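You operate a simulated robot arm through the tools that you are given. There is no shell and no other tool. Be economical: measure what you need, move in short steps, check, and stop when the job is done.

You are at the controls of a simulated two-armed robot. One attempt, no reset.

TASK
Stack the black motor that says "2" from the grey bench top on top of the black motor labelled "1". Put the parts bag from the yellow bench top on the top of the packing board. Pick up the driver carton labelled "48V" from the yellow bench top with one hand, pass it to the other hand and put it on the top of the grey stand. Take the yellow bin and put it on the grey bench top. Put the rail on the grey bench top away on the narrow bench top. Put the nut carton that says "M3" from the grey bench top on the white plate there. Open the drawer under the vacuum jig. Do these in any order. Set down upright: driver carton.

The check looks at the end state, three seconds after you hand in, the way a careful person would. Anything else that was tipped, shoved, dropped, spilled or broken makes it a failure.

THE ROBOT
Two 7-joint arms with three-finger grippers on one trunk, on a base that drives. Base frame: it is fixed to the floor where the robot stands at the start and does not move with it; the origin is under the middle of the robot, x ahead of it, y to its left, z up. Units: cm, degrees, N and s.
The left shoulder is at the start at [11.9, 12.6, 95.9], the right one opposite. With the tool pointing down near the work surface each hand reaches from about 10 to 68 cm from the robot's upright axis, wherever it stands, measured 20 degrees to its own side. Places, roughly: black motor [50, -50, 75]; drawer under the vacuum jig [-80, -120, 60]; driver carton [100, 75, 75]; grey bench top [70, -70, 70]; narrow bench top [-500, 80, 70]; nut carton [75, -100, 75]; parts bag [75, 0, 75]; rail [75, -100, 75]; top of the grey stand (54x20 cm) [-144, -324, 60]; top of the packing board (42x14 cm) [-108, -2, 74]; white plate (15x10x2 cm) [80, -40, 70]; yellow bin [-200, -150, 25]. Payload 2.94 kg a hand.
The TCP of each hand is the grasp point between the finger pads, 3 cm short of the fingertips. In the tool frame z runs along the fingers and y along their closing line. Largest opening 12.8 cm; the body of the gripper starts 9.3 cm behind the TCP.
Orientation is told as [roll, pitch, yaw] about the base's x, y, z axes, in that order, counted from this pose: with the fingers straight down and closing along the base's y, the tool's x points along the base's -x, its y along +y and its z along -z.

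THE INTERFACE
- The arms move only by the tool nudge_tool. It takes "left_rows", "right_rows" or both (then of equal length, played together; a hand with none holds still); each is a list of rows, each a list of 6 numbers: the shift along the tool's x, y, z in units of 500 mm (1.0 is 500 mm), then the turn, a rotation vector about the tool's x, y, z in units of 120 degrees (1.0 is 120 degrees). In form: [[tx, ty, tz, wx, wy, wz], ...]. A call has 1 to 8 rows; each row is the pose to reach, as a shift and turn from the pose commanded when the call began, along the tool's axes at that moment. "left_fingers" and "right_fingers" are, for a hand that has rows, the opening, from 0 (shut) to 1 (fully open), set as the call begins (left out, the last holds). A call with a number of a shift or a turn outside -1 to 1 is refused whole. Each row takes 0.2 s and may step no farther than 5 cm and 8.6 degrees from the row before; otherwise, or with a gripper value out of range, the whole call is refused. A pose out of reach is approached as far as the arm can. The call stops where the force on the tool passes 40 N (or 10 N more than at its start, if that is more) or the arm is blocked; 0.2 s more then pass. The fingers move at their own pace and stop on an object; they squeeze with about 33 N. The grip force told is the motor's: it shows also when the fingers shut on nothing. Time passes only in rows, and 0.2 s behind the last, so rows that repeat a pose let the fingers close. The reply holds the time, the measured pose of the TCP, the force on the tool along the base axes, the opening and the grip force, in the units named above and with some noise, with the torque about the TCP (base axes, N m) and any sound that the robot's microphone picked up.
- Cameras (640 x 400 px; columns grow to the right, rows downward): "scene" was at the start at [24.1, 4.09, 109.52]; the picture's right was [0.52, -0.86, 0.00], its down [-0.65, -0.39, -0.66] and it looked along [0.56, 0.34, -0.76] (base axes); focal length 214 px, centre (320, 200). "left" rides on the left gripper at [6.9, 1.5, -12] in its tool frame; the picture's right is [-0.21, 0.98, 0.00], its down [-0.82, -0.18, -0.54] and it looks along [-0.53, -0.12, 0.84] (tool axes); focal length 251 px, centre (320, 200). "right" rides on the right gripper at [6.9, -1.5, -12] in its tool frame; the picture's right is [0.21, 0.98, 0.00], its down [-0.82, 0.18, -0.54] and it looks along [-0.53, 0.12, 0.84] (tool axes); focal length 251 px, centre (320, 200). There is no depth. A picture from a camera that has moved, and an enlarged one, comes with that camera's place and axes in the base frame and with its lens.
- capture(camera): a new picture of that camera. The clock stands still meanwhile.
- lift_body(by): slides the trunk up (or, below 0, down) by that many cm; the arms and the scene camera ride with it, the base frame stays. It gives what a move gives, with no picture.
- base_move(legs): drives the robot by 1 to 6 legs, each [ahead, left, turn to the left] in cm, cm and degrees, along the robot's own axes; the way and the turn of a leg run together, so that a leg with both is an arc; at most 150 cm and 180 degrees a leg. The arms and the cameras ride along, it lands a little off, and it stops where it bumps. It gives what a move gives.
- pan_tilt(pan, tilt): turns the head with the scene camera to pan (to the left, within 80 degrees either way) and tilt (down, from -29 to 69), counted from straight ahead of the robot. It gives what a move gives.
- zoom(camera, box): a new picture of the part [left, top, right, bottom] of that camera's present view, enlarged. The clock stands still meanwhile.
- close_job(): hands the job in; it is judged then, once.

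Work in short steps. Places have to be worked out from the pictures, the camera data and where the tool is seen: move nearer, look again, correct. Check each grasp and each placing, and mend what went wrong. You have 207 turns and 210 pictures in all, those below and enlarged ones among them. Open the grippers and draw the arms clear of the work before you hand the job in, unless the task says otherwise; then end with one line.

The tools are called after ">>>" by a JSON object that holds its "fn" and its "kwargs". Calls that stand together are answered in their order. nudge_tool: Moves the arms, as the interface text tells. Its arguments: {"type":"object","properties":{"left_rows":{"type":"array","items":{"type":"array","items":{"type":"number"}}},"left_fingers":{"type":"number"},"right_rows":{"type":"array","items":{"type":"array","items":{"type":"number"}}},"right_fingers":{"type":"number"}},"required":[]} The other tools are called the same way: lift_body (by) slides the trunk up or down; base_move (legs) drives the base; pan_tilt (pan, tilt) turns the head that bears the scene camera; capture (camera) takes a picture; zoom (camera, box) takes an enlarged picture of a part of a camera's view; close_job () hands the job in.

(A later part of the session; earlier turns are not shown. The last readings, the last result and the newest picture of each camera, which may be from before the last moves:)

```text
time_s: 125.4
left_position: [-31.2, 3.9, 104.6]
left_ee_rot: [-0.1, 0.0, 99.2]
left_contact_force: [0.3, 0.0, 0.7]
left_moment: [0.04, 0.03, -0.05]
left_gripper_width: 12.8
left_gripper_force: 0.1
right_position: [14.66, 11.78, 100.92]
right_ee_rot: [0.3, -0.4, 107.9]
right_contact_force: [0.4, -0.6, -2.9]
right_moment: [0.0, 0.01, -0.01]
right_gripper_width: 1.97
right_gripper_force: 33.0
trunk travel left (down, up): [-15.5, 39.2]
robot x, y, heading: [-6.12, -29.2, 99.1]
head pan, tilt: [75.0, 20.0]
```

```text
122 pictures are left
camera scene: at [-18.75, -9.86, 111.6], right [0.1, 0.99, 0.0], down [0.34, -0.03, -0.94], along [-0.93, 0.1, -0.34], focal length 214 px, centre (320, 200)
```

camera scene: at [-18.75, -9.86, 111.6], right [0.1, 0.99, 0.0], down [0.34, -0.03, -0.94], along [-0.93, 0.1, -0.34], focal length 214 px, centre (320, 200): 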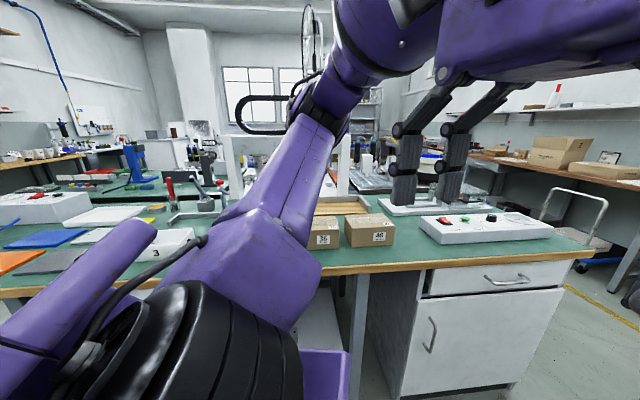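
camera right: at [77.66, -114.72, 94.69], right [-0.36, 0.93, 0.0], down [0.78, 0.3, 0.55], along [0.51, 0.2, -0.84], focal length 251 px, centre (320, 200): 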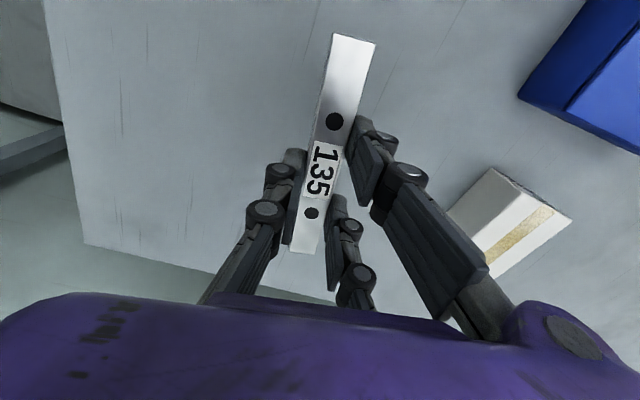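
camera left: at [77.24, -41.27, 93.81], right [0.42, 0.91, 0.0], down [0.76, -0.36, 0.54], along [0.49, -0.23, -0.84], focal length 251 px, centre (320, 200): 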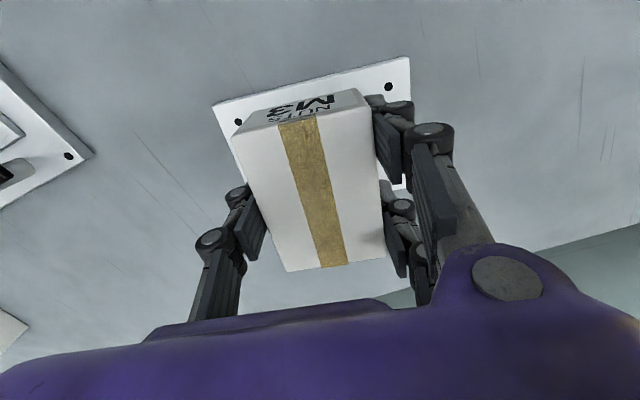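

The island bench's front edge is x≈−67, its left end y≈82; I go around its left end through the aisle at y≈135.

>>> {"fn": "base_move", "kwargs": {"legs": [[150, 0, -9], [15, 0, 0], [0, 0, 75]]}}

>>> {"fn": "pan_tilt", "kwargs": {"pan": 0, "tilt": 10}}

>>> {"fn": "capture", "kwargs": {"camera": "scene"}}

```text
time_s: 137.2
left_position: [-59.92, 127.52, 104.64]
left_ee_rot: [0.0, 0.0, 166.0]
left_contact_force: [0.6, 0.7, -0.3]
left_moment: [-0.03, 0.02, 0.03]
left_gripper_width: 12.77
left_gripper_force: 0.0
right_position: [-48.8, 172.74, 100.77]
right_ee_rot: [0.3, -0.3, 174.8]
right_contact_force: [-0.7, 0.2, -3.1]
right_moment: [-0.02, 0.02, 0.03]
right_gripper_width: 1.98
right_gripper_force: 33.2
trunk travel left (down, up): [-15.5, 39.2]
robot x, y, heading: [-19.61, 137.1, 165.8]
head pan, tilt: [75.0, 20.0]
```

```text
time_s: 138.6
left_position: [-59.72, 127.6, 104.61]
left_ee_rot: [-0.1, 0.0, 166.1]
left_contact_force: [0.3, 0.6, -0.5]
left_moment: [-0.01, -0.01, 0.01]
left_gripper_width: 12.8
left_gripper_force: 0.1
right_position: [-48.92, 172.75, 100.69]
right_ee_rot: [0.4, -0.4, 174.7]
right_contact_force: [-0.1, -0.7, -3.3]
right_moment: [-0.01, 0.01, 0.02]
right_gripper_width: 1.96
right_gripper_force: 32.2
trunk travel left (down, up): [-15.5, 39.2]
robot x, y, heading: [-19.74, 137.21, 165.8]
head pan, tilt: [0.0, 10.0]
```

```text
121 pictures are left
camera scene: at [-46.76, 143.97, 113.23], right [0.24, 0.97, 0.0], down [0.17, -0.04, -0.98], along [-0.96, 0.24, -0.17], focal length 214 px, centre (320, 200)
```

scene: 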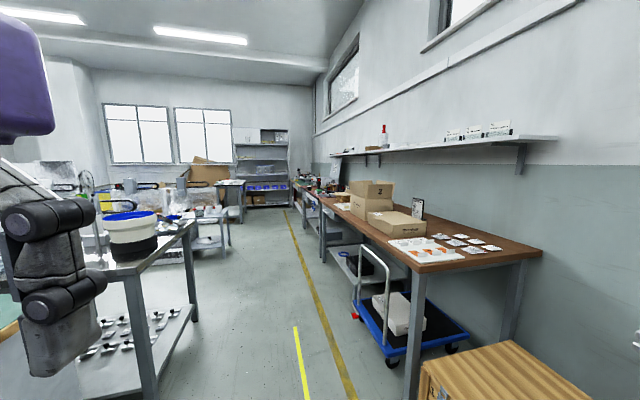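

The narrow bench is the dark small one far ahead-left (≈[-500,80]). Aisle is clear at y≈140; I straighten and drive.

>>> {"fn": "base_move", "kwargs": {"legs": [[0, 0, 14.2], [150, -6, 0], [150, 0, 0]]}}

>>> {"fn": "capture", "kwargs": {"camera": "scene"}}

```text
refused: leg 2 is longer than a leg can be; nothing moved
```

```text
120 pictures are left
camera scene: at [-46.76, 143.97, 113.23], right [0.24, 0.97, 0.0], down [0.17, -0.04, -0.98], along [-0.96, 0.24, -0.17], focal length 214 px, centre (320, 200)
```

scene: 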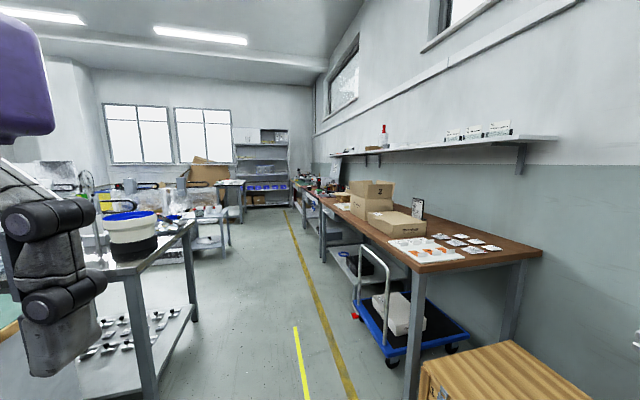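

>>> {"fn": "base_move", "kwargs": {"legs": [[0, 0, 14.2], [145, -6, 0], [145, 0, 0]]}}

>>> {"fn": "pan_tilt", "kwargs": {"pan": 10, "tilt": 15}}

>>> {"fn": "capture", "kwargs": {"camera": "scene"}}

```text
time_s: 153.6
left_position: [-347.45, 121.19, 104.62]
left_ee_rot: [-0.1, 0.0, -179.6]
left_contact_force: [-1.1, 0.0, 0.2]
left_moment: [0.01, 0.02, -0.01]
left_gripper_width: 12.8
left_gripper_force: 0.1
right_position: [-348.08, 167.72, 100.83]
right_ee_rot: [0.3, -0.4, -171.0]
right_contact_force: [0.2, -0.7, -2.4]
right_moment: [-0.02, -0.02, -0.01]
right_gripper_width: 1.98
right_gripper_force: 33.2
trunk travel left (down, up): [-15.5, 39.2]
robot x, y, heading: [-311.35, 140.19, -179.9]
head pan, tilt: [0.0, 10.0]
```

```text
time_s: 154.3
left_position: [-347.52, 121.12, 104.63]
left_ee_rot: [-0.1, 0.0, -179.6]
left_contact_force: [-0.8, 0.3, 0.1]
left_moment: [0.02, 0.0, 0.01]
left_gripper_width: 12.81
left_gripper_force: 0.0
right_position: [-348.02, 167.81, 100.77]
right_ee_rot: [0.3, -0.4, -171.0]
right_contact_force: [-0.1, -0.4, -2.7]
right_moment: [0.01, 0.02, -0.02]
right_gripper_width: 1.98
right_gripper_force: 33.0
trunk travel left (down, up): [-15.5, 39.2]
robot x, y, heading: [-310.96, 139.99, -179.8]
head pan, tilt: [10.0, 15.0]
```

```text
119 pictures are left
camera scene: at [-338.78, 138.79, 112.42], right [-0.18, 0.98, 0.0], down [0.25, 0.05, -0.97], along [-0.95, -0.17, -0.26], focal length 214 px, centre (320, 200)
```

scene: 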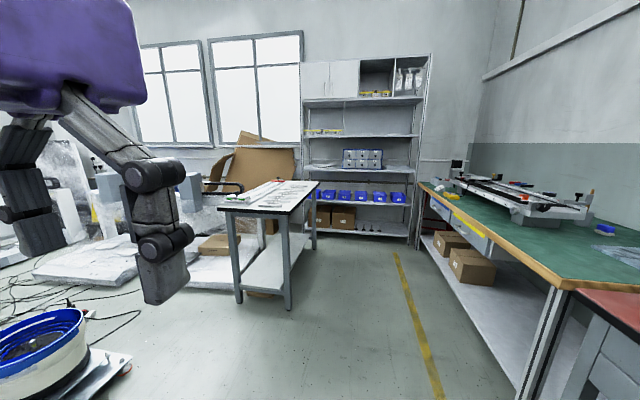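

>>> {"fn": "zoom", "kwargs": {"camera": "scene", "box": [200, 150, 340, 240]}}

```text
4.44 times, centred on (270, 195) of scene
camera zoom: at [-338.78, 138.79, 112.42], right [-0.18, 0.98, 0.0], down [0.25, 0.05, -0.97], along [-0.95, -0.17, -0.26], focal length 953 px, centre (542, 222)
```

zoom: 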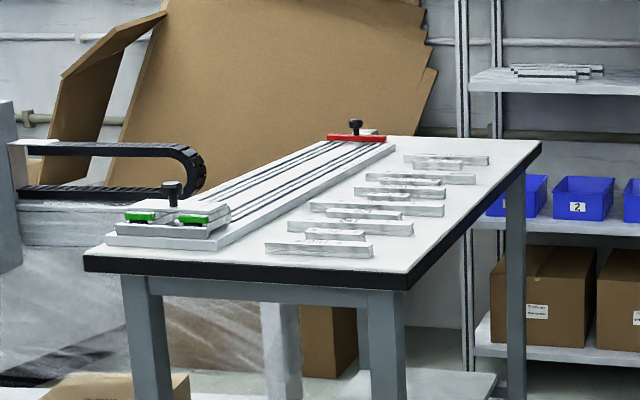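

The narrow bench already holds a row of rails. I drive to x≈−500 and turn to face it for a close look.

>>> {"fn": "base_move", "kwargs": {"legs": [[140, -8, 0], [50, 0, 0], [0, 0, 90]]}}

>>> {"fn": "pan_tilt", "kwargs": {"pan": 0, "tilt": 50}}

>>> {"fn": "capture", "kwargs": {"camera": "scene"}}

```text
time_s: 167.6
left_position: [-481.67, 109.8, 104.63]
left_ee_rot: [-0.1, 0.0, -89.4]
left_contact_force: [0.8, 0.1, -0.1]
left_moment: [0.01, 0.01, 0.03]
left_gripper_width: 12.79
left_gripper_force: 0.1
right_position: [-528.26, 109.09, 100.85]
right_ee_rot: [0.3, -0.3, -80.9]
right_contact_force: [0.3, -0.1, -3.1]
right_moment: [-0.03, 0.01, 0.01]
right_gripper_width: 1.97
right_gripper_force: 33.0
trunk travel left (down, up): [-15.5, 39.2]
robot x, y, heading: [-501.27, 145.94, -89.6]
head pan, tilt: [10.0, 15.0]
```

```text
time_s: 168.6
left_position: [-481.68, 109.86, 104.68]
left_ee_rot: [-0.1, 0.0, -89.5]
left_contact_force: [0.5, 0.4, 0.6]
left_moment: [0.0, -0.02, 0.01]
left_gripper_width: 12.79
left_gripper_force: 0.0
right_position: [-528.21, 109.15, 100.73]
right_ee_rot: [0.4, -0.4, -80.8]
right_contact_force: [-0.7, 0.3, -2.2]
right_moment: [-0.01, -0.02, -0.04]
right_gripper_width: 1.95
right_gripper_force: 33.2
trunk travel left (down, up): [-15.5, 39.2]
robot x, y, heading: [-501.15, 146.38, -89.4]
head pan, tilt: [0.0, 50.0]
```

```text
117 pictures are left
camera scene: at [-501.02, 120.15, 107.05], right [-1.0, -0.01, 0.0], down [-0.01, 0.77, -0.64], along [0.01, -0.64, -0.77], focal length 214 px, centre (320, 200)
```

scene: 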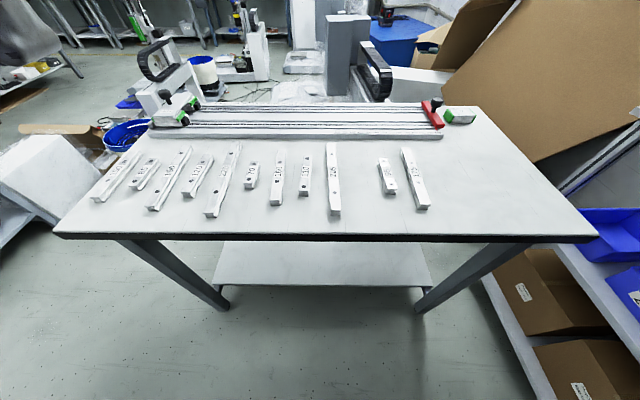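

>>> {"fn": "zoom", "kwargs": {"camera": "scene", "box": [80, 130, 280, 230]}}

>>> {"fn": "zoom", "kwargs": {"camera": "scene", "box": [260, 130, 460, 230]}}

```text
3.20 times, centred on (180, 180) of scene
camera zoom: at [-501.02, 120.15, 107.05], right [-1.0, -0.01, 0.0], down [-0.01, 0.77, -0.64], along [0.01, -0.64, -0.77], focal length 686 px, centre (768, 264)
```

zoom: 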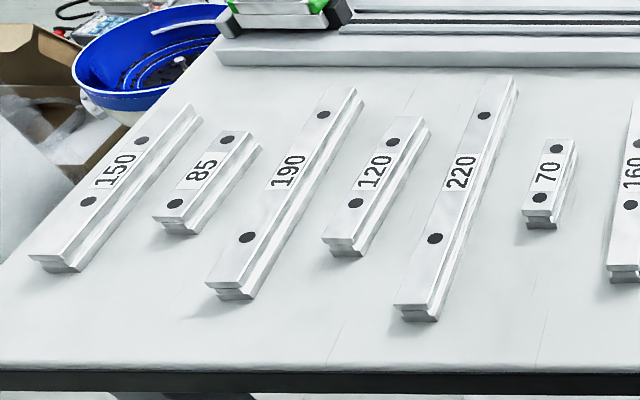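

```text
3.20 times, centred on (360, 180) of scene
camera zoom: at [-501.02, 120.15, 107.05], right [-1.0, -0.01, 0.0], down [-0.01, 0.77, -0.64], along [0.01, -0.64, -0.77], focal length 686 px, centre (192, 264)
```

zoom: 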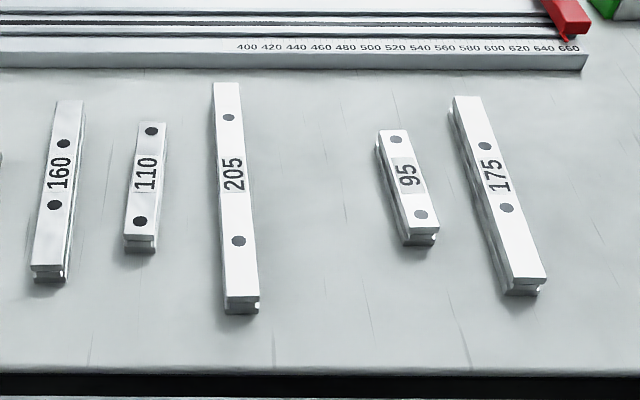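

There is an evident gap in the row between "205" and "95" at x≈−509.5, y≈86 – the 135's place. I shift the base left 12/ahead 4 and rotate the hand to align.

>>> {"fn": "base_move", "kwargs": {"legs": [[4, 12, -0.5]]}}

>>> {"fn": "nudge_tool", "kwargs": {"right_rows": [[-0.06, -0.02, 0, 0, 0, 0.025], [-0.13, -0.03, 0, 0, 0, 0.05], [-0.2, -0.04, 0, 0, 0, 0.074]]}}

>>> {"fn": "capture", "kwargs": {"camera": "scene"}}

>>> {"fn": "capture", "kwargs": {"camera": "right"}}

```text
time_s: 170.3
left_position: [-470.08, 105.8, 104.55]
left_ee_rot: [0.0, 0.0, -89.9]
left_contact_force: [0.4, 0.3, 0.0]
left_moment: [0.02, 0.02, -0.01]
left_gripper_width: 12.79
left_gripper_force: 0.1
right_position: [-516.63, 105.48, 100.69]
right_ee_rot: [0.3, -0.3, -81.5]
right_contact_force: [-0.2, 0.2, -2.4]
right_moment: [-0.03, 0.0, 0.01]
right_gripper_width: 1.98
right_gripper_force: 32.7
trunk travel left (down, up): [-15.5, 39.2]
robot x, y, heading: [-489.01, 142.3, -89.9]
head pan, tilt: [0.0, 50.0]
```

```text
time_s: 171.1
left_position: [-470.14, 105.74, 104.61]
left_ee_rot: [-0.1, -0.1, -89.8]
left_contact_force: [0.0, 0.1, -0.5]
left_moment: [0.01, 0.04, 0.01]
left_gripper_width: 12.79
left_gripper_force: 0.1
right_position: [-517.18, 95.11, 100.8]
right_ee_rot: [0.3, -0.4, -90.4]
right_contact_force: [-0.4, -0.7, -2.3]
right_moment: [0.02, 0.02, -0.01]
right_gripper_width: 1.98
right_gripper_force: 32.8
trunk travel left (down, up): [-15.5, 39.2]
robot x, y, heading: [-489.14, 142.53, -90.0]
head pan, tilt: [0.0, 50.0]
```

```text
114 pictures are left
camera scene: at [-489.3, 116.15, 107.02], right [-1.0, 0.0, 0.0], down [0.0, 0.77, -0.64], along [0.0, -0.64, -0.77], focal length 214 px, centre (320, 200)
```

scene: 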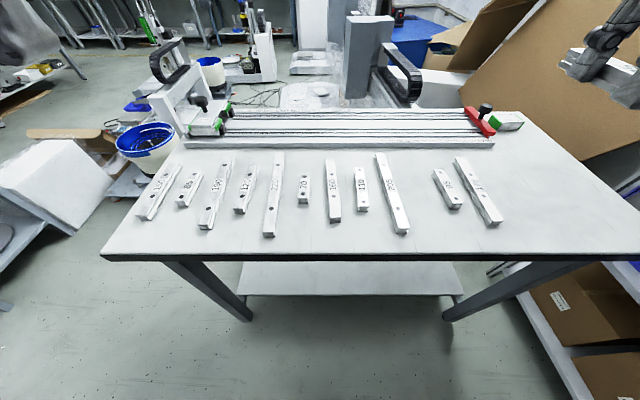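

```text
113 pictures are left
camera right: at [-518.78, 102.12, 112.86], right [0.98, 0.21, 0.0], down [0.17, -0.82, 0.55], along [0.12, -0.53, -0.84], focal length 251 px, centre (320, 200)
```

right: 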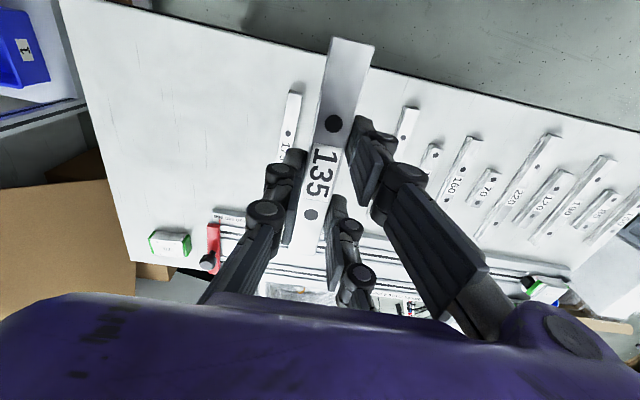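

Gap center ≈[-509.4,86]. Move over it and lower to z≈84.

>>> {"fn": "nudge_tool", "kwargs": {"right_rows": [[-0.065, 0.052, 0, 0, 0, 0], [-0.13, 0.104, 0, 0, 0, 0], [-0.196, 0.156, 0.02, 0, 0, 0], [-0.196, 0.156, 0.11, 0, 0, 0], [-0.196, 0.156, 0.2, 0, 0, 0], [-0.196, 0.156, 0.29, 0, 0, 0]]}}

>>> {"fn": "capture", "kwargs": {"camera": "right"}}

>>> {"fn": "zoom", "kwargs": {"camera": "scene", "box": [340, 100, 520, 250]}}

```text
time_s: 172.5
left_position: [-470.1, 105.68, 104.6]
left_ee_rot: [-0.1, 0.0, -89.9]
left_contact_force: [-0.8, -0.2, 0.7]
left_moment: [0.02, -0.01, -0.02]
left_gripper_width: 12.83
left_gripper_force: 0.0
right_position: [-509.26, 85.28, 86.45]
right_ee_rot: [0.2, -0.4, -90.2]
right_contact_force: [-0.6, -0.3, -2.8]
right_moment: [-0.01, -0.02, 0.01]
right_gripper_width: 1.94
right_gripper_force: 33.1
trunk travel left (down, up): [-15.5, 39.2]
robot x, y, heading: [-489.02, 142.23, -90.0]
head pan, tilt: [0.0, 50.0]
```

```text
112 pictures are left
camera right: at [-510.9, 92.36, 98.47], right [0.98, 0.21, 0.0], down [0.17, -0.82, 0.55], along [0.12, -0.53, -0.84], focal length 251 px, centre (320, 200)
```

right: 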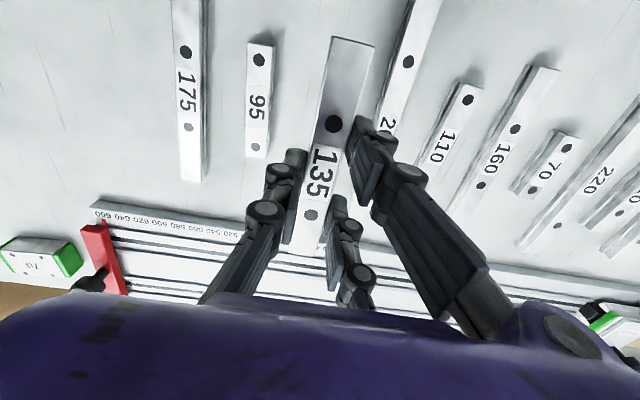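

```text
2.67 times, centred on (430, 175) of scene
camera zoom: at [-489.37, 116.17, 107.03], right [-1.0, 0.0, 0.0], down [0.0, 0.77, -0.64], along [0.0, -0.64, -0.77], focal length 572 px, centre (27, 267)
```

zoom: 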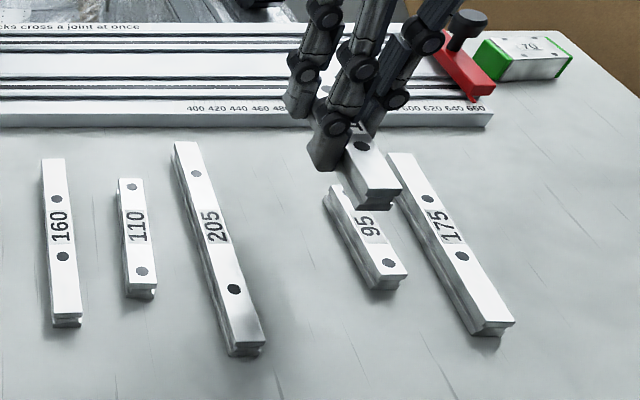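

Precisely in the middle of the gap. Lower to just above the bench.

>>> {"fn": "nudge_tool", "kwargs": {"right_rows": [[0, 0, 0.05, 0, 0, 0], [0, 0, 0.1, 0, 0, 0], [0, 0, 0.15, 0, 0, 0]]}}

>>> {"fn": "zoom", "kwargs": {"camera": "scene", "box": [340, 100, 520, 250]}}

```text
time_s: 173.3
left_position: [-470.13, 105.68, 104.56]
left_ee_rot: [0.0, -0.1, -89.9]
left_contact_force: [0.6, 0.2, 0.1]
left_moment: [0.01, 0.03, -0.02]
left_gripper_width: 12.82
left_gripper_force: 0.1
right_position: [-509.24, 85.27, 78.87]
right_ee_rot: [0.4, -0.4, -90.3]
right_contact_force: [-0.7, 0.0, -2.7]
right_moment: [0.0, -0.04, -0.03]
right_gripper_width: 1.95
right_gripper_force: 33.0
trunk travel left (down, up): [-15.5, 39.2]
robot x, y, heading: [-488.9, 142.38, -89.9]
head pan, tilt: [0.0, 50.0]
```

```text
2.67 times, centred on (430, 175) of scene
camera zoom: at [-489.34, 116.18, 107.03], right [-1.0, 0.0, 0.0], down [0.0, 0.77, -0.64], along [0.0, -0.64, -0.77], focal length 572 px, centre (27, 267)
```

zoom: 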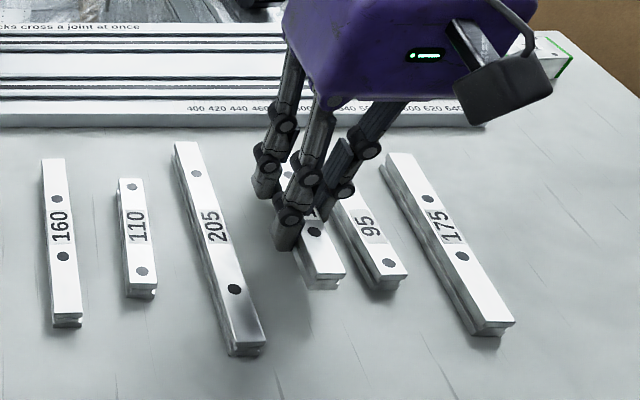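

>>> {"fn": "nudge_tool", "kwargs": {"right_rows": [[0, 0, 0.008, 0, 0, 0], [0, 0, 0.016, 0, 0, 0], [0, 0, 0.024, 0, 0, 0], [0, 0, 0.032, 0, 0, 0], [0, 0, 0.04, 0, 0, 0]]}}

>>> {"fn": "zoom", "kwargs": {"camera": "scene", "box": [340, 100, 520, 250]}}

```text
time_s: 174.5
left_position: [-470.11, 105.71, 104.63]
left_ee_rot: [0.0, 0.0, -89.9]
left_contact_force: [1.0, 0.5, -0.3]
left_moment: [0.0, 0.03, 0.01]
left_gripper_width: 12.82
left_gripper_force: 0.0
right_position: [-509.2, 85.27, 76.86]
right_ee_rot: [0.3, -0.3, -90.3]
right_contact_force: [-0.1, 0.4, -2.4]
right_moment: [-0.02, -0.03, -0.02]
right_gripper_width: 1.96
right_gripper_force: 33.5
trunk travel left (down, up): [-15.5, 39.2]
robot x, y, heading: [-489.07, 142.5, -89.8]
head pan, tilt: [0.0, 50.0]
```

```text
2.67 times, centred on (430, 175) of scene
camera zoom: at [-489.33, 116.22, 107.04], right [-1.0, 0.0, 0.0], down [0.0, 0.77, -0.64], along [0.0, -0.64, -0.77], focal length 572 px, centre (27, 267)
```

zoom: 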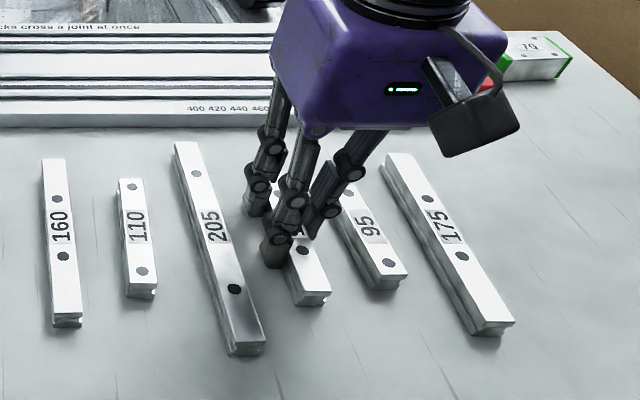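

>>> {"fn": "nudge_tool", "kwargs": {"right_rows": [[0, 0, 0.006, 0, 0, 0], [0, 0, 0.012, 0, 0, 0], [0, 0, 0.018, 0, 0, 0]]}}

```text
time_s: 175.2
left_position: [-470.12, 105.87, 104.7]
left_ee_rot: [0.0, -0.2, -90.0]
left_contact_force: [0.4, -0.7, -0.1]
left_moment: [0.0, 0.04, 0.01]
left_gripper_width: 12.77
left_gripper_force: 0.2
right_position: [-509.09, 85.35, 76.89]
right_ee_rot: [0.3, -0.7, -90.2]
right_contact_force: [-4.7, 7.8, 20.1]
right_moment: [0.98, -0.09, 0.19]
right_gripper_width: 1.97
right_gripper_force: 33.1
trunk travel left (down, up): [-15.5, 39.2]
robot x, y, heading: [-489.32, 141.66, -90.0]
head pan, tilt: [0.0, 50.0]
stopped in row 3 (right hand): the force on the tool passed its limit at 44 N (the readings are from after the stop); the commanded pose is now the measured one
```

Touching the bench. Open partially (to ~4 cm) so neighbours aren't touched, then rise.

>>> {"fn": "nudge_tool", "kwargs": {"right_rows": [[0, 0, 0, 0, 0, 0], [0, 0, -0.002, 0, 0, 0], [0, 0, -0.002, 0, 0, 0]], "right_fingers": 0.3}}

>>> {"fn": "nudge_tool", "kwargs": {"right_rows": [[0, 0, -0.03, 0, 0, 0], [0, 0, -0.1, 0, 0, 0], [0, 0, -0.19, 0, 0, 0], [0, 0, -0.28, 0, 0, 0], [0, 0, -0.37, 0, 0, 0], [0, 0, -0.46, 0, 0, 0]]}}

>>> {"fn": "capture", "kwargs": {"camera": "scene"}}

```text
time_s: 176.0
left_position: [-470.19, 105.9, 104.67]
left_ee_rot: [-0.1, -0.1, -89.9]
left_contact_force: [0.0, 0.7, -0.3]
left_moment: [-0.01, -0.02, -0.01]
left_gripper_width: 12.79
left_gripper_force: 0.1
right_position: [-509.0, 85.21, 76.88]
right_ee_rot: [0.2, -0.8, -90.2]
right_contact_force: [1.6, 7.2, 15.1]
right_moment: [0.29, -0.19, 0.06]
right_gripper_width: 3.93
right_gripper_force: 3.2
trunk travel left (down, up): [-15.5, 39.2]
robot x, y, heading: [-488.92, 142.47, -90.1]
head pan, tilt: [0.0, 50.0]
```

```text
time_s: 177.4
left_position: [-470.12, 105.78, 104.64]
left_ee_rot: [-0.2, -0.1, -90.0]
left_contact_force: [0.5, 0.2, -0.1]
left_moment: [-0.01, 0.01, -0.02]
left_gripper_width: 12.82
left_gripper_force: 0.1
right_position: [-509.41, 85.55, 99.92]
right_ee_rot: [0.3, -0.6, -90.2]
right_contact_force: [0.4, 0.0, 0.7]
right_moment: [0.01, 0.02, 0.02]
right_gripper_width: 3.83
right_gripper_force: 0.1
trunk travel left (down, up): [-15.5, 39.2]
robot x, y, heading: [-489.37, 141.94, -89.9]
head pan, tilt: [0.0, 50.0]
```

```text
108 pictures are left
camera scene: at [-489.32, 116.3, 107.06], right [-1.0, 0.0, 0.0], down [0.0, 0.77, -0.64], along [0.0, -0.64, -0.77], focal length 214 px, centre (320, 200)
```

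scene: 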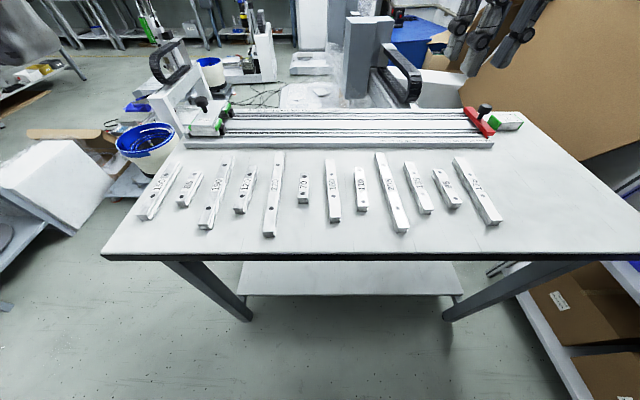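

The 135 rail is in its slot, neighbours undisturbed. Now return along the aisle to the yellow bench's left end.

>>> {"fn": "base_move", "kwargs": {"legs": [[0, 0, 90], [148, 0, 0], [148, 0, 0], [148, 0, 0]]}}

>>> {"fn": "pan_tilt", "kwargs": {"pan": -20, "tilt": 20}}

>>> {"fn": "capture", "kwargs": {"camera": "scene"}}

```text
time_s: 202.4
left_position: [-8.78, 157.3, 104.73]
left_ee_rot: [-0.1, 0.0, -1.2]
left_contact_force: [0.2, 0.0, 0.6]
left_moment: [-0.03, 0.05, -0.01]
left_gripper_width: 12.79
left_gripper_force: 0.1
right_position: [10.51, 117.54, 99.82]
right_ee_rot: [0.3, -0.6, -1.3]
right_contact_force: [-0.3, -0.2, 0.3]
right_moment: [0.03, 0.05, 0.0]
right_gripper_width: 3.85
right_gripper_force: 0.0
trunk travel left (down, up): [-15.5, 39.2]
robot x, y, heading: [-46.03, 138.76, -1.3]
head pan, tilt: [0.0, 50.0]
```

```text
time_s: 203.4
left_position: [-8.84, 157.09, 104.66]
left_ee_rot: [-0.1, 0.0, -1.3]
left_contact_force: [-0.2, -0.5, 0.6]
left_moment: [-0.02, 0.0, -0.03]
left_gripper_width: 12.79
left_gripper_force: 0.0
right_position: [10.61, 117.48, 99.72]
right_ee_rot: [0.3, -0.7, -1.4]
right_contact_force: [-0.2, 0.7, -0.5]
right_moment: [-0.01, 0.0, 0.0]
right_gripper_width: 3.82
right_gripper_force: 0.0
trunk travel left (down, up): [-15.5, 39.2]
robot x, y, heading: [-46.1, 139.03, -1.3]
head pan, tilt: [-20.0, 20.0]
```

```text
107 pictures are left
camera scene: at [-18.93, 135.23, 111.6], right [-0.36, -0.93, 0.0], down [-0.32, 0.12, -0.94], along [0.88, -0.34, -0.34], focal length 214 px, centre (320, 200)
```

scene: 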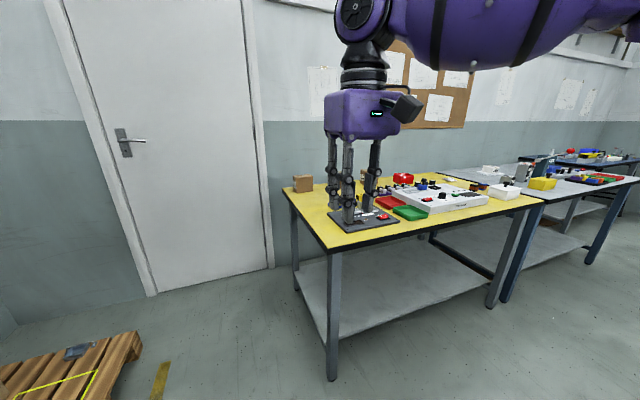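

A carton is visible near the bench's far left corner. I approach the left end of the yellow bench facing −y.

>>> {"fn": "base_move", "kwargs": {"legs": [[55, 5, 0], [0, 0, -88.7], [0, 66, 0]]}}

>>> {"fn": "pan_tilt", "kwargs": {"pan": 5, "tilt": 40}}

>>> {"fn": "capture", "kwargs": {"camera": "scene"}}

```text
time_s: 216.2
left_position: [95.08, 106.15, 104.69]
left_ee_rot: [-0.1, 0.0, -89.8]
left_contact_force: [-0.4, 0.8, -0.2]
left_moment: [0.02, 0.0, 0.02]
left_gripper_width: 12.8
left_gripper_force: 0.0
right_position: [55.89, 85.92, 99.72]
right_ee_rot: [0.4, -0.6, -90.1]
right_contact_force: [0.6, -0.4, -0.1]
right_moment: [0.0, 0.0, 0.0]
right_gripper_width: 3.85
right_gripper_force: 0.1
trunk travel left (down, up): [-15.5, 39.2]
robot x, y, heading: [75.85, 142.97, -89.8]
head pan, tilt: [-20.0, 20.0]
```

```text
time_s: 217.1
left_position: [95.15, 106.19, 104.74]
left_ee_rot: [-0.2, 0.0, -89.8]
left_contact_force: [-1.1, 0.3, -0.3]
left_moment: [0.01, -0.01, -0.01]
left_gripper_width: 12.79
left_gripper_force: 0.1
right_position: [55.87, 85.82, 99.77]
right_ee_rot: [0.5, -0.8, -89.9]
right_contact_force: [-0.6, 0.2, -0.3]
right_moment: [0.0, 0.0, 0.01]
right_gripper_width: 3.84
right_gripper_force: 0.1
trunk travel left (down, up): [-15.5, 39.2]
robot x, y, heading: [75.57, 142.85, -89.9]
head pan, tilt: [5.0, 40.0]
```

```text
106 pictures are left
camera scene: at [76.56, 115.91, 108.46], right [-1.0, -0.09, 0.0], down [-0.06, 0.64, -0.77], along [0.07, -0.76, -0.64], focal length 214 px, centre (320, 200)
```

scene: 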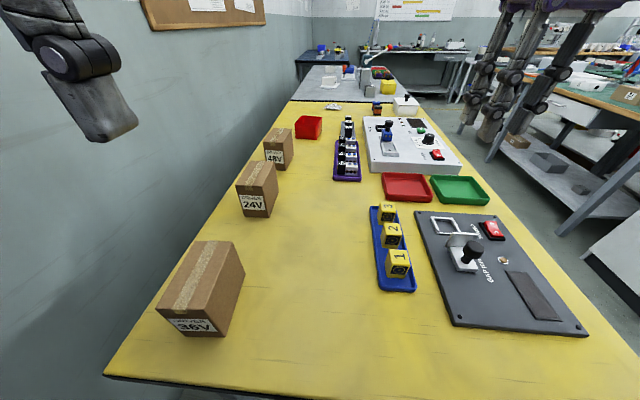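

Cartons are 36V, 24V, 48V; the 48V is farthest at ≈[96.5,53], ~7 cm wide in x, ~13 long in y. I'll reach with the left hand tilted ~30° forward. First edge the base closer by 10 cm and 4 cm left.

>>> {"fn": "base_move", "kwargs": {"legs": [[10, 3, 0]]}}

>>> {"fn": "nudge_tool", "kwargs": {"left_rows": [[-0.08, 0, 0, 0, -0.06, 0], [-0.16, 0, 0, 0, -0.12, 0], [-0.24, 0, 0, 0, -0.18, 0], [-0.32, 0, 0, 0, -0.24, 0]]}}

>>> {"fn": "capture", "kwargs": {"camera": "left"}}

>>> {"fn": "zoom", "kwargs": {"camera": "scene", "box": [140, 80, 400, 280]}}

```text
time_s: 218.4
left_position: [95.73, 97.38, 105.4]
left_ee_rot: [1.1, -0.6, -90.3]
left_contact_force: [0.1, -0.1, 0.3]
left_moment: [-0.01, -0.03, -0.01]
left_gripper_width: 12.81
left_gripper_force: 0.0
right_position: [56.67, 76.93, 100.0]
right_ee_rot: [1.4, -1.1, -90.1]
right_contact_force: [0.2, -0.1, 1.0]
right_moment: [-0.06, 0.03, 0.01]
right_gripper_width: 3.84
right_gripper_force: 0.1
trunk travel left (down, up): [-15.5, 39.2]
robot x, y, heading: [78.54, 133.01, -89.8]
head pan, tilt: [5.0, 40.0]
stopped in leg 1: the robot was blocked; the commanded pose is now the measured one
```

```text
time_s: 219.4
left_position: [96.29, 80.99, 105.45]
left_ee_rot: [0.7, -29.4, -90.4]
left_contact_force: [-0.5, 0.3, 0.2]
left_moment: [0.01, 0.02, -0.02]
left_gripper_width: 12.82
left_gripper_force: 0.1
right_position: [57.2, 76.56, 99.98]
right_ee_rot: [1.0, -1.1, -90.0]
right_contact_force: [0.3, -0.1, 0.2]
right_moment: [-0.03, 0.01, -0.01]
right_gripper_width: 3.84
right_gripper_force: 0.0
trunk travel left (down, up): [-15.5, 39.2]
robot x, y, heading: [78.41, 133.15, -90.0]
head pan, tilt: [5.0, 40.0]
```

```text
105 pictures are left
camera left: at [97.66, 92.81, 112.41], right [0.98, -0.19, 0.12], down [-0.19, -0.45, 0.87], along [-0.11, -0.87, -0.47], focal length 251 px, centre (320, 200)
```

left: 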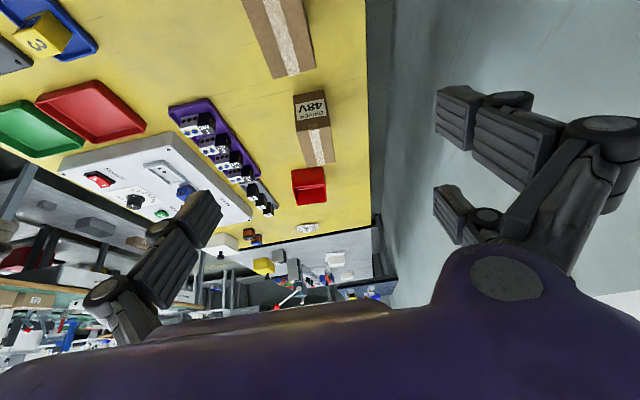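

```text
2.00 times, centred on (270, 180) of scene
camera zoom: at [77.93, 106.69, 108.62], right [-1.0, -0.09, -0.01], down [-0.05, 0.64, -0.77], along [0.08, -0.77, -0.64], focal length 429 px, centre (420, 240)
```

zoom: 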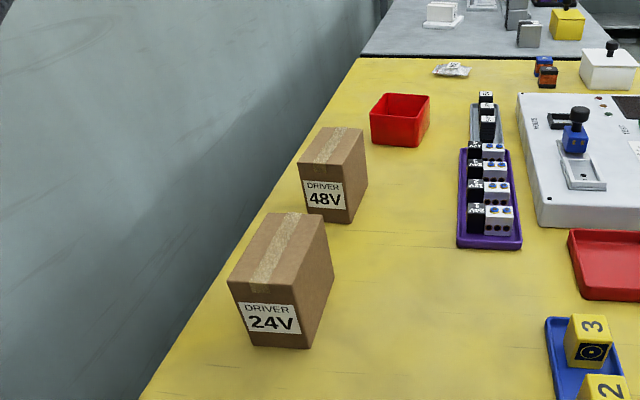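

The base touched the bench end (slight lean), so I back off 1 cm. Then I move the tilted left hand above the 48V carton (≈[94.6,54.3], top ≈80).

>>> {"fn": "base_move", "kwargs": {"legs": [[-1, 0, 0]]}}

>>> {"fn": "nudge_tool", "kwargs": {"left_rows": [[-0.052, -0.005, 0.08, 0, 0, 0], [-0.104, -0.01, 0.161, 0, 0, 0], [-0.156, -0.015, 0.242, 0, 0, 0], [-0.208, -0.02, 0.322, 0, 0, 0], [-0.26, -0.025, 0.403, 0, 0, 0], [-0.312, -0.03, 0.484, 0, 0, 0]]}}

>>> {"fn": "capture", "kwargs": {"camera": "left"}}

>>> {"fn": "zoom", "kwargs": {"camera": "scene", "box": [180, 80, 380, 240]}}

```text
time_s: 220.1
left_position: [96.23, 81.19, 104.86]
left_ee_rot: [0.8, -28.8, -90.8]
left_contact_force: [0.5, -0.6, 0.6]
left_moment: [0.01, -0.03, 0.01]
left_gripper_width: 12.79
left_gripper_force: 0.0
right_position: [57.3, 76.81, 99.54]
right_ee_rot: [1.0, -0.6, -90.1]
right_contact_force: [0.0, 0.5, 0.1]
right_moment: [0.0, 0.02, -0.02]
right_gripper_width: 3.82
right_gripper_force: 0.1
trunk travel left (down, up): [-15.5, 39.2]
robot x, y, heading: [78.47, 133.61, -90.0]
head pan, tilt: [5.0, 40.0]
```

```text
time_s: 221.5
left_position: [95.66, 55.84, 90.96]
left_ee_rot: [0.1, -28.8, -90.4]
left_contact_force: [-1.0, 0.2, -0.3]
left_moment: [0.05, 0.01, 0.01]
left_gripper_width: 12.76
left_gripper_force: 0.1
right_position: [58.38, 76.9, 99.69]
right_ee_rot: [0.4, -0.6, -90.3]
right_contact_force: [0.5, 0.5, 0.1]
right_moment: [0.02, 0.0, -0.02]
right_gripper_width: 3.84
right_gripper_force: 0.1
trunk travel left (down, up): [-15.5, 39.2]
robot x, y, heading: [78.9, 133.91, -90.1]
head pan, tilt: [5.0, 40.0]
```

```text
103 pictures are left
camera left: at [97.17, 67.62, 98.06], right [0.98, -0.19, 0.1], down [-0.18, -0.46, 0.87], along [-0.12, -0.87, -0.48], focal length 251 px, centre (320, 200)
```

left: 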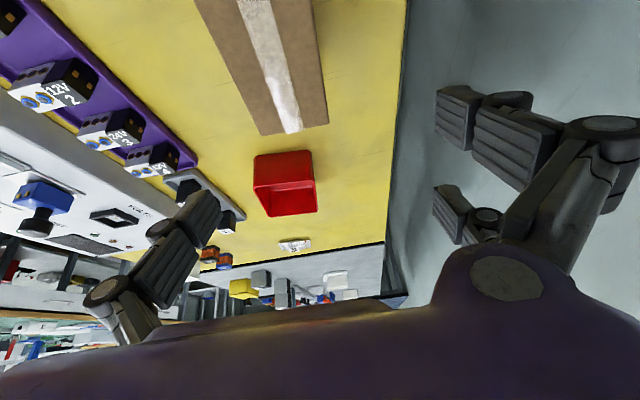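

```text
2.50 times, centred on (280, 160) of scene
camera zoom: at [79.12, 106.95, 108.43], right [-1.0, -0.09, 0.0], down [-0.06, 0.64, -0.77], along [0.07, -0.76, -0.64], focal length 536 px, centre (420, 300)
```

zoom: 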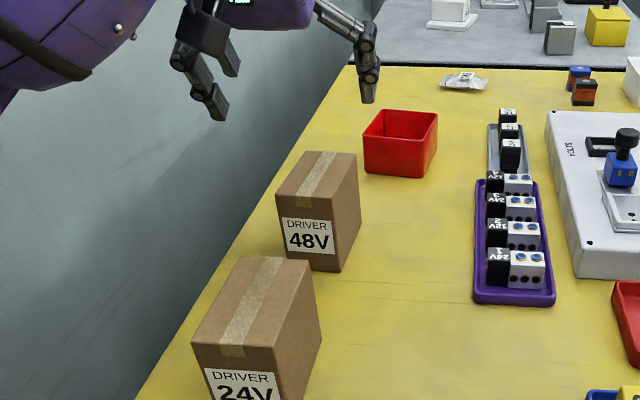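

Carton center ≈[93.4,54.5], yaw ≈−3.7°. I align and lower to TCP z≈78.

>>> {"fn": "nudge_tool", "kwargs": {"left_rows": [[0.0, -0.022, 0, 0.007, 0, 0.012], [0.042, -0.044, 0.076, 0.0133, 0, 0.024], [0.084, -0.044, 0.152, 0.0133, 0, 0.024], [0.125, -0.044, 0.228, 0.0133, 0, 0.024]]}}

>>> {"fn": "capture", "kwargs": {"camera": "left"}}

>>> {"fn": "zoom", "kwargs": {"camera": "scene", "box": [180, 80, 380, 240]}}

```text
time_s: 222.5
left_position: [93.43, 56.04, 78.12]
left_ee_rot: [0.1, -28.7, -93.6]
left_contact_force: [-0.2, 0.0, 0.2]
left_moment: [0.0, 0.03, 0.0]
left_gripper_width: 12.78
left_gripper_force: 0.1
right_position: [58.29, 76.94, 99.69]
right_ee_rot: [0.3, -0.6, -90.2]
right_contact_force: [0.7, -0.3, 0.1]
right_moment: [0.01, 0.01, -0.03]
right_gripper_width: 3.83
right_gripper_force: 0.1
trunk travel left (down, up): [-15.5, 39.2]
robot x, y, heading: [78.72, 133.75, -90.0]
head pan, tilt: [5.0, 40.0]
```

```text
101 pictures are left
camera left: at [95.65, 67.69, 85.15], right [0.96, -0.25, 0.1], down [-0.21, -0.45, 0.87], along [-0.17, -0.86, -0.48], focal length 251 px, centre (320, 200)
```

left: 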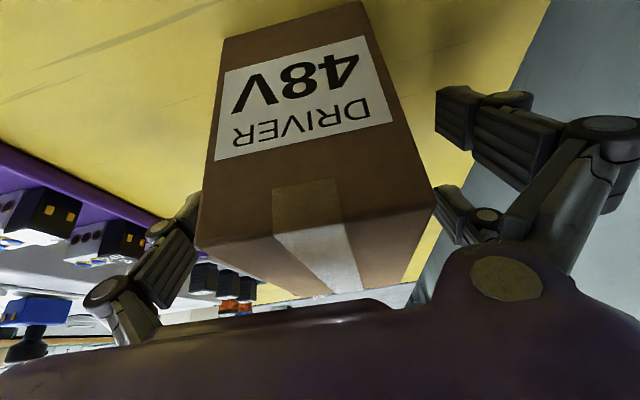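

```text
2.50 times, centred on (280, 160) of scene
camera zoom: at [79.15, 107.01, 108.45], right [-1.0, -0.09, 0.0], down [-0.06, 0.64, -0.77], along [0.07, -0.76, -0.64], focal length 536 px, centre (420, 300)
```

zoom: 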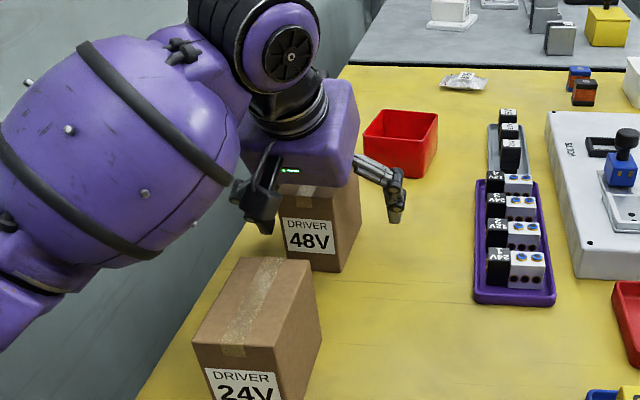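

From this view the carton is taller: near face y≈61.6, top ≈82.5, center x≈93.9. I shift the grip 2.5 cm back toward its near end and 1.5 up, then close.

>>> {"fn": "nudge_tool", "kwargs": {"left_rows": [[0.015, 0.004, -0.025, 0, 0, 0], [0.029, 0.008, -0.05, 0, 0, 0]]}}

>>> {"fn": "nudge_tool", "kwargs": {"left_rows": [[0, 0, 0, 0, 0, 0], [0, 0, 0, 0, 0, 0], [0, 0, 0, 0, 0, 0], [0, 0, 0, 0, 0, 0]], "left_fingers": 0}}

>>> {"fn": "capture", "kwargs": {"camera": "left"}}

```text
time_s: 223.1
left_position: [93.99, 58.46, 79.64]
left_ee_rot: [0.0, -28.9, -93.6]
left_contact_force: [0.7, 0.1, 0.4]
left_moment: [0.02, -0.02, 0.02]
left_gripper_width: 12.8
left_gripper_force: 0.1
right_position: [58.31, 77.16, 99.83]
right_ee_rot: [0.3, -0.8, -90.2]
right_contact_force: [-0.3, 0.2, 0.3]
right_moment: [0.01, -0.03, -0.01]
right_gripper_width: 3.84
right_gripper_force: 0.1
trunk travel left (down, up): [-15.5, 39.2]
robot x, y, heading: [78.24, 133.72, -89.8]
head pan, tilt: [5.0, 40.0]
```

```text
time_s: 224.1
left_position: [93.91, 58.43, 79.58]
left_ee_rot: [0.1, -28.8, -93.6]
left_contact_force: [0.8, -0.1, 1.3]
left_moment: [-0.07, -0.09, -0.07]
left_gripper_width: 5.74
left_gripper_force: 32.9
right_position: [58.27, 77.01, 99.79]
right_ee_rot: [0.4, -0.7, -90.2]
right_contact_force: [-0.2, -0.1, -0.4]
right_moment: [0.01, -0.01, 0.0]
right_gripper_width: 3.84
right_gripper_force: 0.2
trunk travel left (down, up): [-15.5, 39.2]
robot x, y, heading: [78.34, 133.92, -89.9]
head pan, tilt: [5.0, 40.0]
```

```text
99 pictures are left
camera left: at [96.19, 70.17, 86.72], right [0.96, -0.25, 0.1], down [-0.21, -0.45, 0.87], along [-0.17, -0.86, -0.48], focal length 251 px, centre (320, 200)
```

left: 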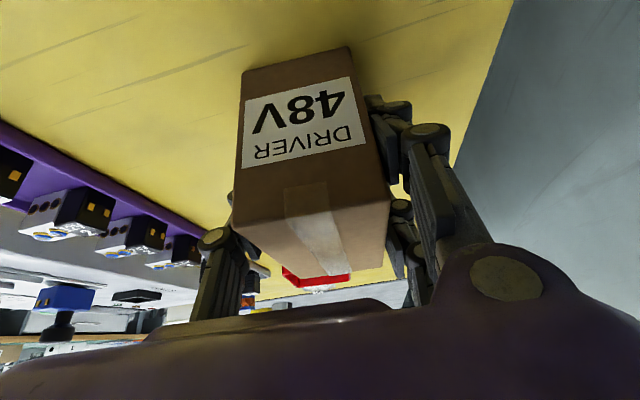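

Gripped (5.7 cm). Lift vertically 14 cm.

>>> {"fn": "nudge_tool", "kwargs": {"left_rows": [[-0.01, 0, -0.018, 0, 0, 0], [-0.05, 0, -0.088, 0, 0, 0], [-0.09, 0, -0.158, 0, 0, 0], [-0.135, 0, -0.245, 0, 0, 0]]}}

>>> {"fn": "capture", "kwargs": {"camera": "left"}}

>>> {"fn": "capture", "kwargs": {"camera": "scene"}}

```text
time_s: 225.1
left_position: [94.03, 58.56, 93.61]
left_ee_rot: [0.0, -28.8, -93.7]
left_contact_force: [0.2, 0.8, -2.7]
left_moment: [-0.01, 0.01, 0.01]
left_gripper_width: 5.76
left_gripper_force: 32.9
right_position: [58.37, 76.95, 99.94]
right_ee_rot: [0.4, -0.8, -90.2]
right_contact_force: [0.0, 0.4, -0.2]
right_moment: [-0.03, -0.01, 0.01]
right_gripper_width: 3.84
right_gripper_force: 0.0
trunk travel left (down, up): [-15.5, 39.2]
robot x, y, heading: [78.03, 133.8, -89.7]
head pan, tilt: [5.0, 40.0]
```

```text
98 pictures are left
camera left: at [96.18, 70.27, 100.77], right [0.96, -0.25, 0.11], down [-0.21, -0.45, 0.87], along [-0.17, -0.86, -0.48], focal length 251 px, centre (320, 200)
```

left: 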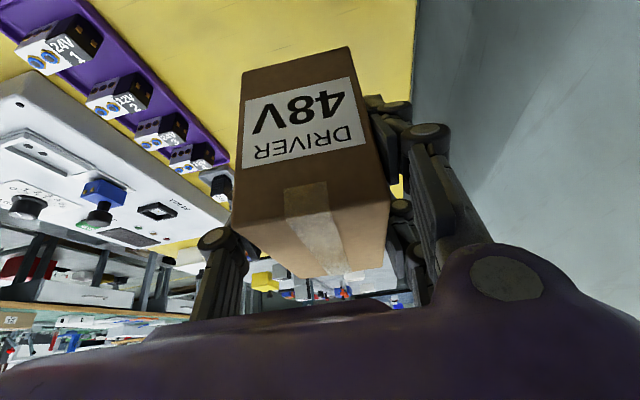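

```text
97 pictures are left
camera scene: at [79.12, 107.16, 108.49], right [-1.0, -0.09, 0.0], down [-0.06, 0.64, -0.77], along [0.07, -0.76, -0.64], focal length 214 px, centre (320, 200)
```

scene: 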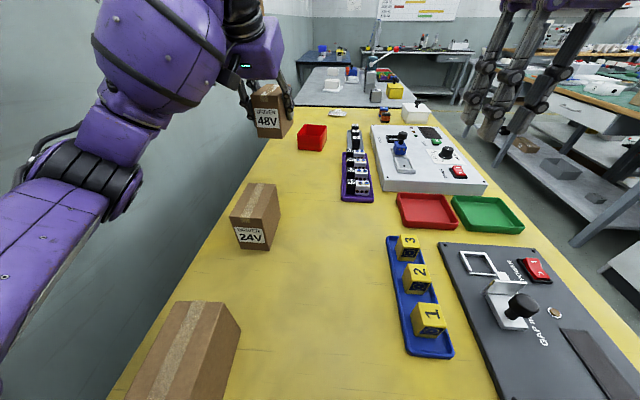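

48V carton is up. I draw it back toward the robot and higher, clear of the 24V carton.

>>> {"fn": "nudge_tool", "kwargs": {"left_rows": [[0.05, 0, -0.07, 0, 0, 0], [0.115, 0, -0.13, 0, 0, 0], [0.18, 0, -0.19, 0, 0, 0], [0.245, 0, -0.25, 0, 0, 0], [0.31, 0, -0.31, 0, 0, 0], [0.38, 0, -0.37, 0, 0, 0], [0.45, 0, -0.428, 0, 0, 0]]}}

>>> {"fn": "base_move", "kwargs": {"legs": [[-22, 0, 0], [0, -70, 0]]}}

```text
time_s: 226.7
left_position: [93.84, 87.72, 101.15]
left_ee_rot: [0.8, -28.1, -95.1]
left_contact_force: [0.3, 1.0, -2.6]
left_moment: [0.02, -0.01, -0.01]
left_gripper_width: 5.74
left_gripper_force: 32.8
right_position: [56.61, 76.54, 99.09]
right_ee_rot: [1.1, -0.4, -90.5]
right_contact_force: [-0.3, 0.2, 0.1]
right_moment: [-0.01, 0.03, 0.0]
right_gripper_width: 3.86
right_gripper_force: 0.0
trunk travel left (down, up): [-15.5, 39.2]
robot x, y, heading: [78.55, 133.72, -90.1]
head pan, tilt: [5.0, 40.0]
```

```text
time_s: 227.9
left_position: [93.62, 97.7, 101.69]
left_ee_rot: [0.8, -28.9, -95.6]
left_contact_force: [0.2, 0.3, -2.5]
left_moment: [0.04, 0.02, 0.03]
left_gripper_width: 5.76
left_gripper_force: 33.0
right_position: [56.65, 86.59, 99.98]
right_ee_rot: [0.9, -1.1, -90.6]
right_contact_force: [0.1, -0.1, 0.0]
right_moment: [0.0, -0.02, -0.02]
right_gripper_width: 3.82
right_gripper_force: 0.0
trunk travel left (down, up): [-15.5, 39.2]
robot x, y, heading: [77.93, 142.62, -90.3]
head pan, tilt: [5.0, 40.0]
stopped in leg 1: the robot was blocked; the commanded pose is now the measured one
```

Blocked while backing; possibly the left elbow near the wall. I look to the left.

>>> {"fn": "pan_tilt", "kwargs": {"pan": 70, "tilt": 25}}

>>> {"fn": "capture", "kwargs": {"camera": "scene"}}

```text
time_s: 229.2
left_position: [93.88, 97.39, 101.66]
left_ee_rot: [0.9, -28.7, -95.4]
left_contact_force: [-0.6, -0.2, -2.4]
left_moment: [0.04, 0.01, -0.01]
left_gripper_width: 5.74
left_gripper_force: 33.2
right_position: [56.66, 86.36, 99.87]
right_ee_rot: [1.0, -1.0, -90.7]
right_contact_force: [-1.0, -0.2, 0.2]
right_moment: [-0.01, -0.03, 0.01]
right_gripper_width: 3.86
right_gripper_force: 0.1
trunk travel left (down, up): [-15.5, 39.2]
robot x, y, heading: [78.24, 142.54, -90.5]
head pan, tilt: [70.0, 25.0]
```

```text
96 pictures are left
camera scene: at [85.48, 121.58, 110.97], right [-0.35, -0.94, 0.0], down [-0.39, 0.14, -0.91], along [0.85, -0.32, -0.41], focal length 214 px, centre (320, 200)
```

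scene: 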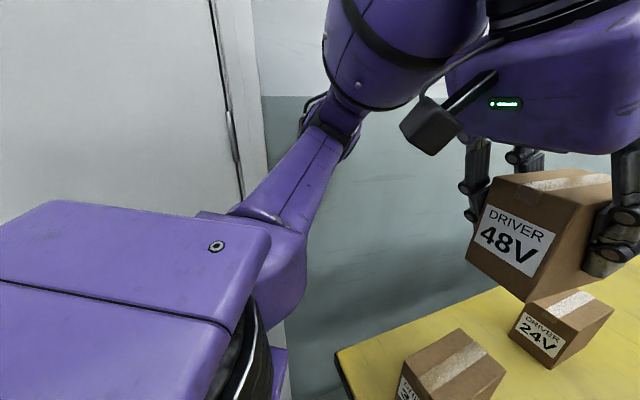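

The elbow is against the wall by the door frame. I strafe right (away from the wall) first, then back.

>>> {"fn": "base_move", "kwargs": {"legs": [[0, -25, 0]]}}

>>> {"fn": "base_move", "kwargs": {"legs": [[-12, 0, 0], [0, -60, 0]]}}

```text
time_s: 232.1
left_position: [69.76, 97.18, 101.32]
left_ee_rot: [0.1, -28.6, -95.0]
left_contact_force: [-0.1, -0.1, -3.1]
left_moment: [-0.02, -0.03, -0.01]
left_gripper_width: 5.77
left_gripper_force: 32.9
right_position: [32.71, 86.22, 99.91]
right_ee_rot: [0.4, -0.7, -90.6]
right_contact_force: [-0.6, -0.1, 0.5]
right_moment: [-0.02, -0.04, 0.03]
right_gripper_width: 3.84
right_gripper_force: 0.0
trunk travel left (down, up): [-15.5, 39.2]
robot x, y, heading: [53.25, 142.55, -90.6]
head pan, tilt: [70.0, 25.0]
```

```text
time_s: 238.6
left_position: [10.44, 109.78, 101.14]
left_ee_rot: [0.1, -28.5, -95.1]
left_contact_force: [-0.6, 0.1, -2.7]
left_moment: [0.04, 0.01, 0.0]
left_gripper_width: 5.76
left_gripper_force: 32.7
right_position: [-26.82, 98.75, 99.86]
right_ee_rot: [0.4, -0.7, -90.8]
right_contact_force: [-0.2, 0.3, 0.1]
right_moment: [0.01, 0.0, -0.01]
right_gripper_width: 3.84
right_gripper_force: 0.1
trunk travel left (down, up): [-15.5, 39.2]
robot x, y, heading: [-6.06, 155.46, -90.5]
head pan, tilt: [70.0, 25.0]
```

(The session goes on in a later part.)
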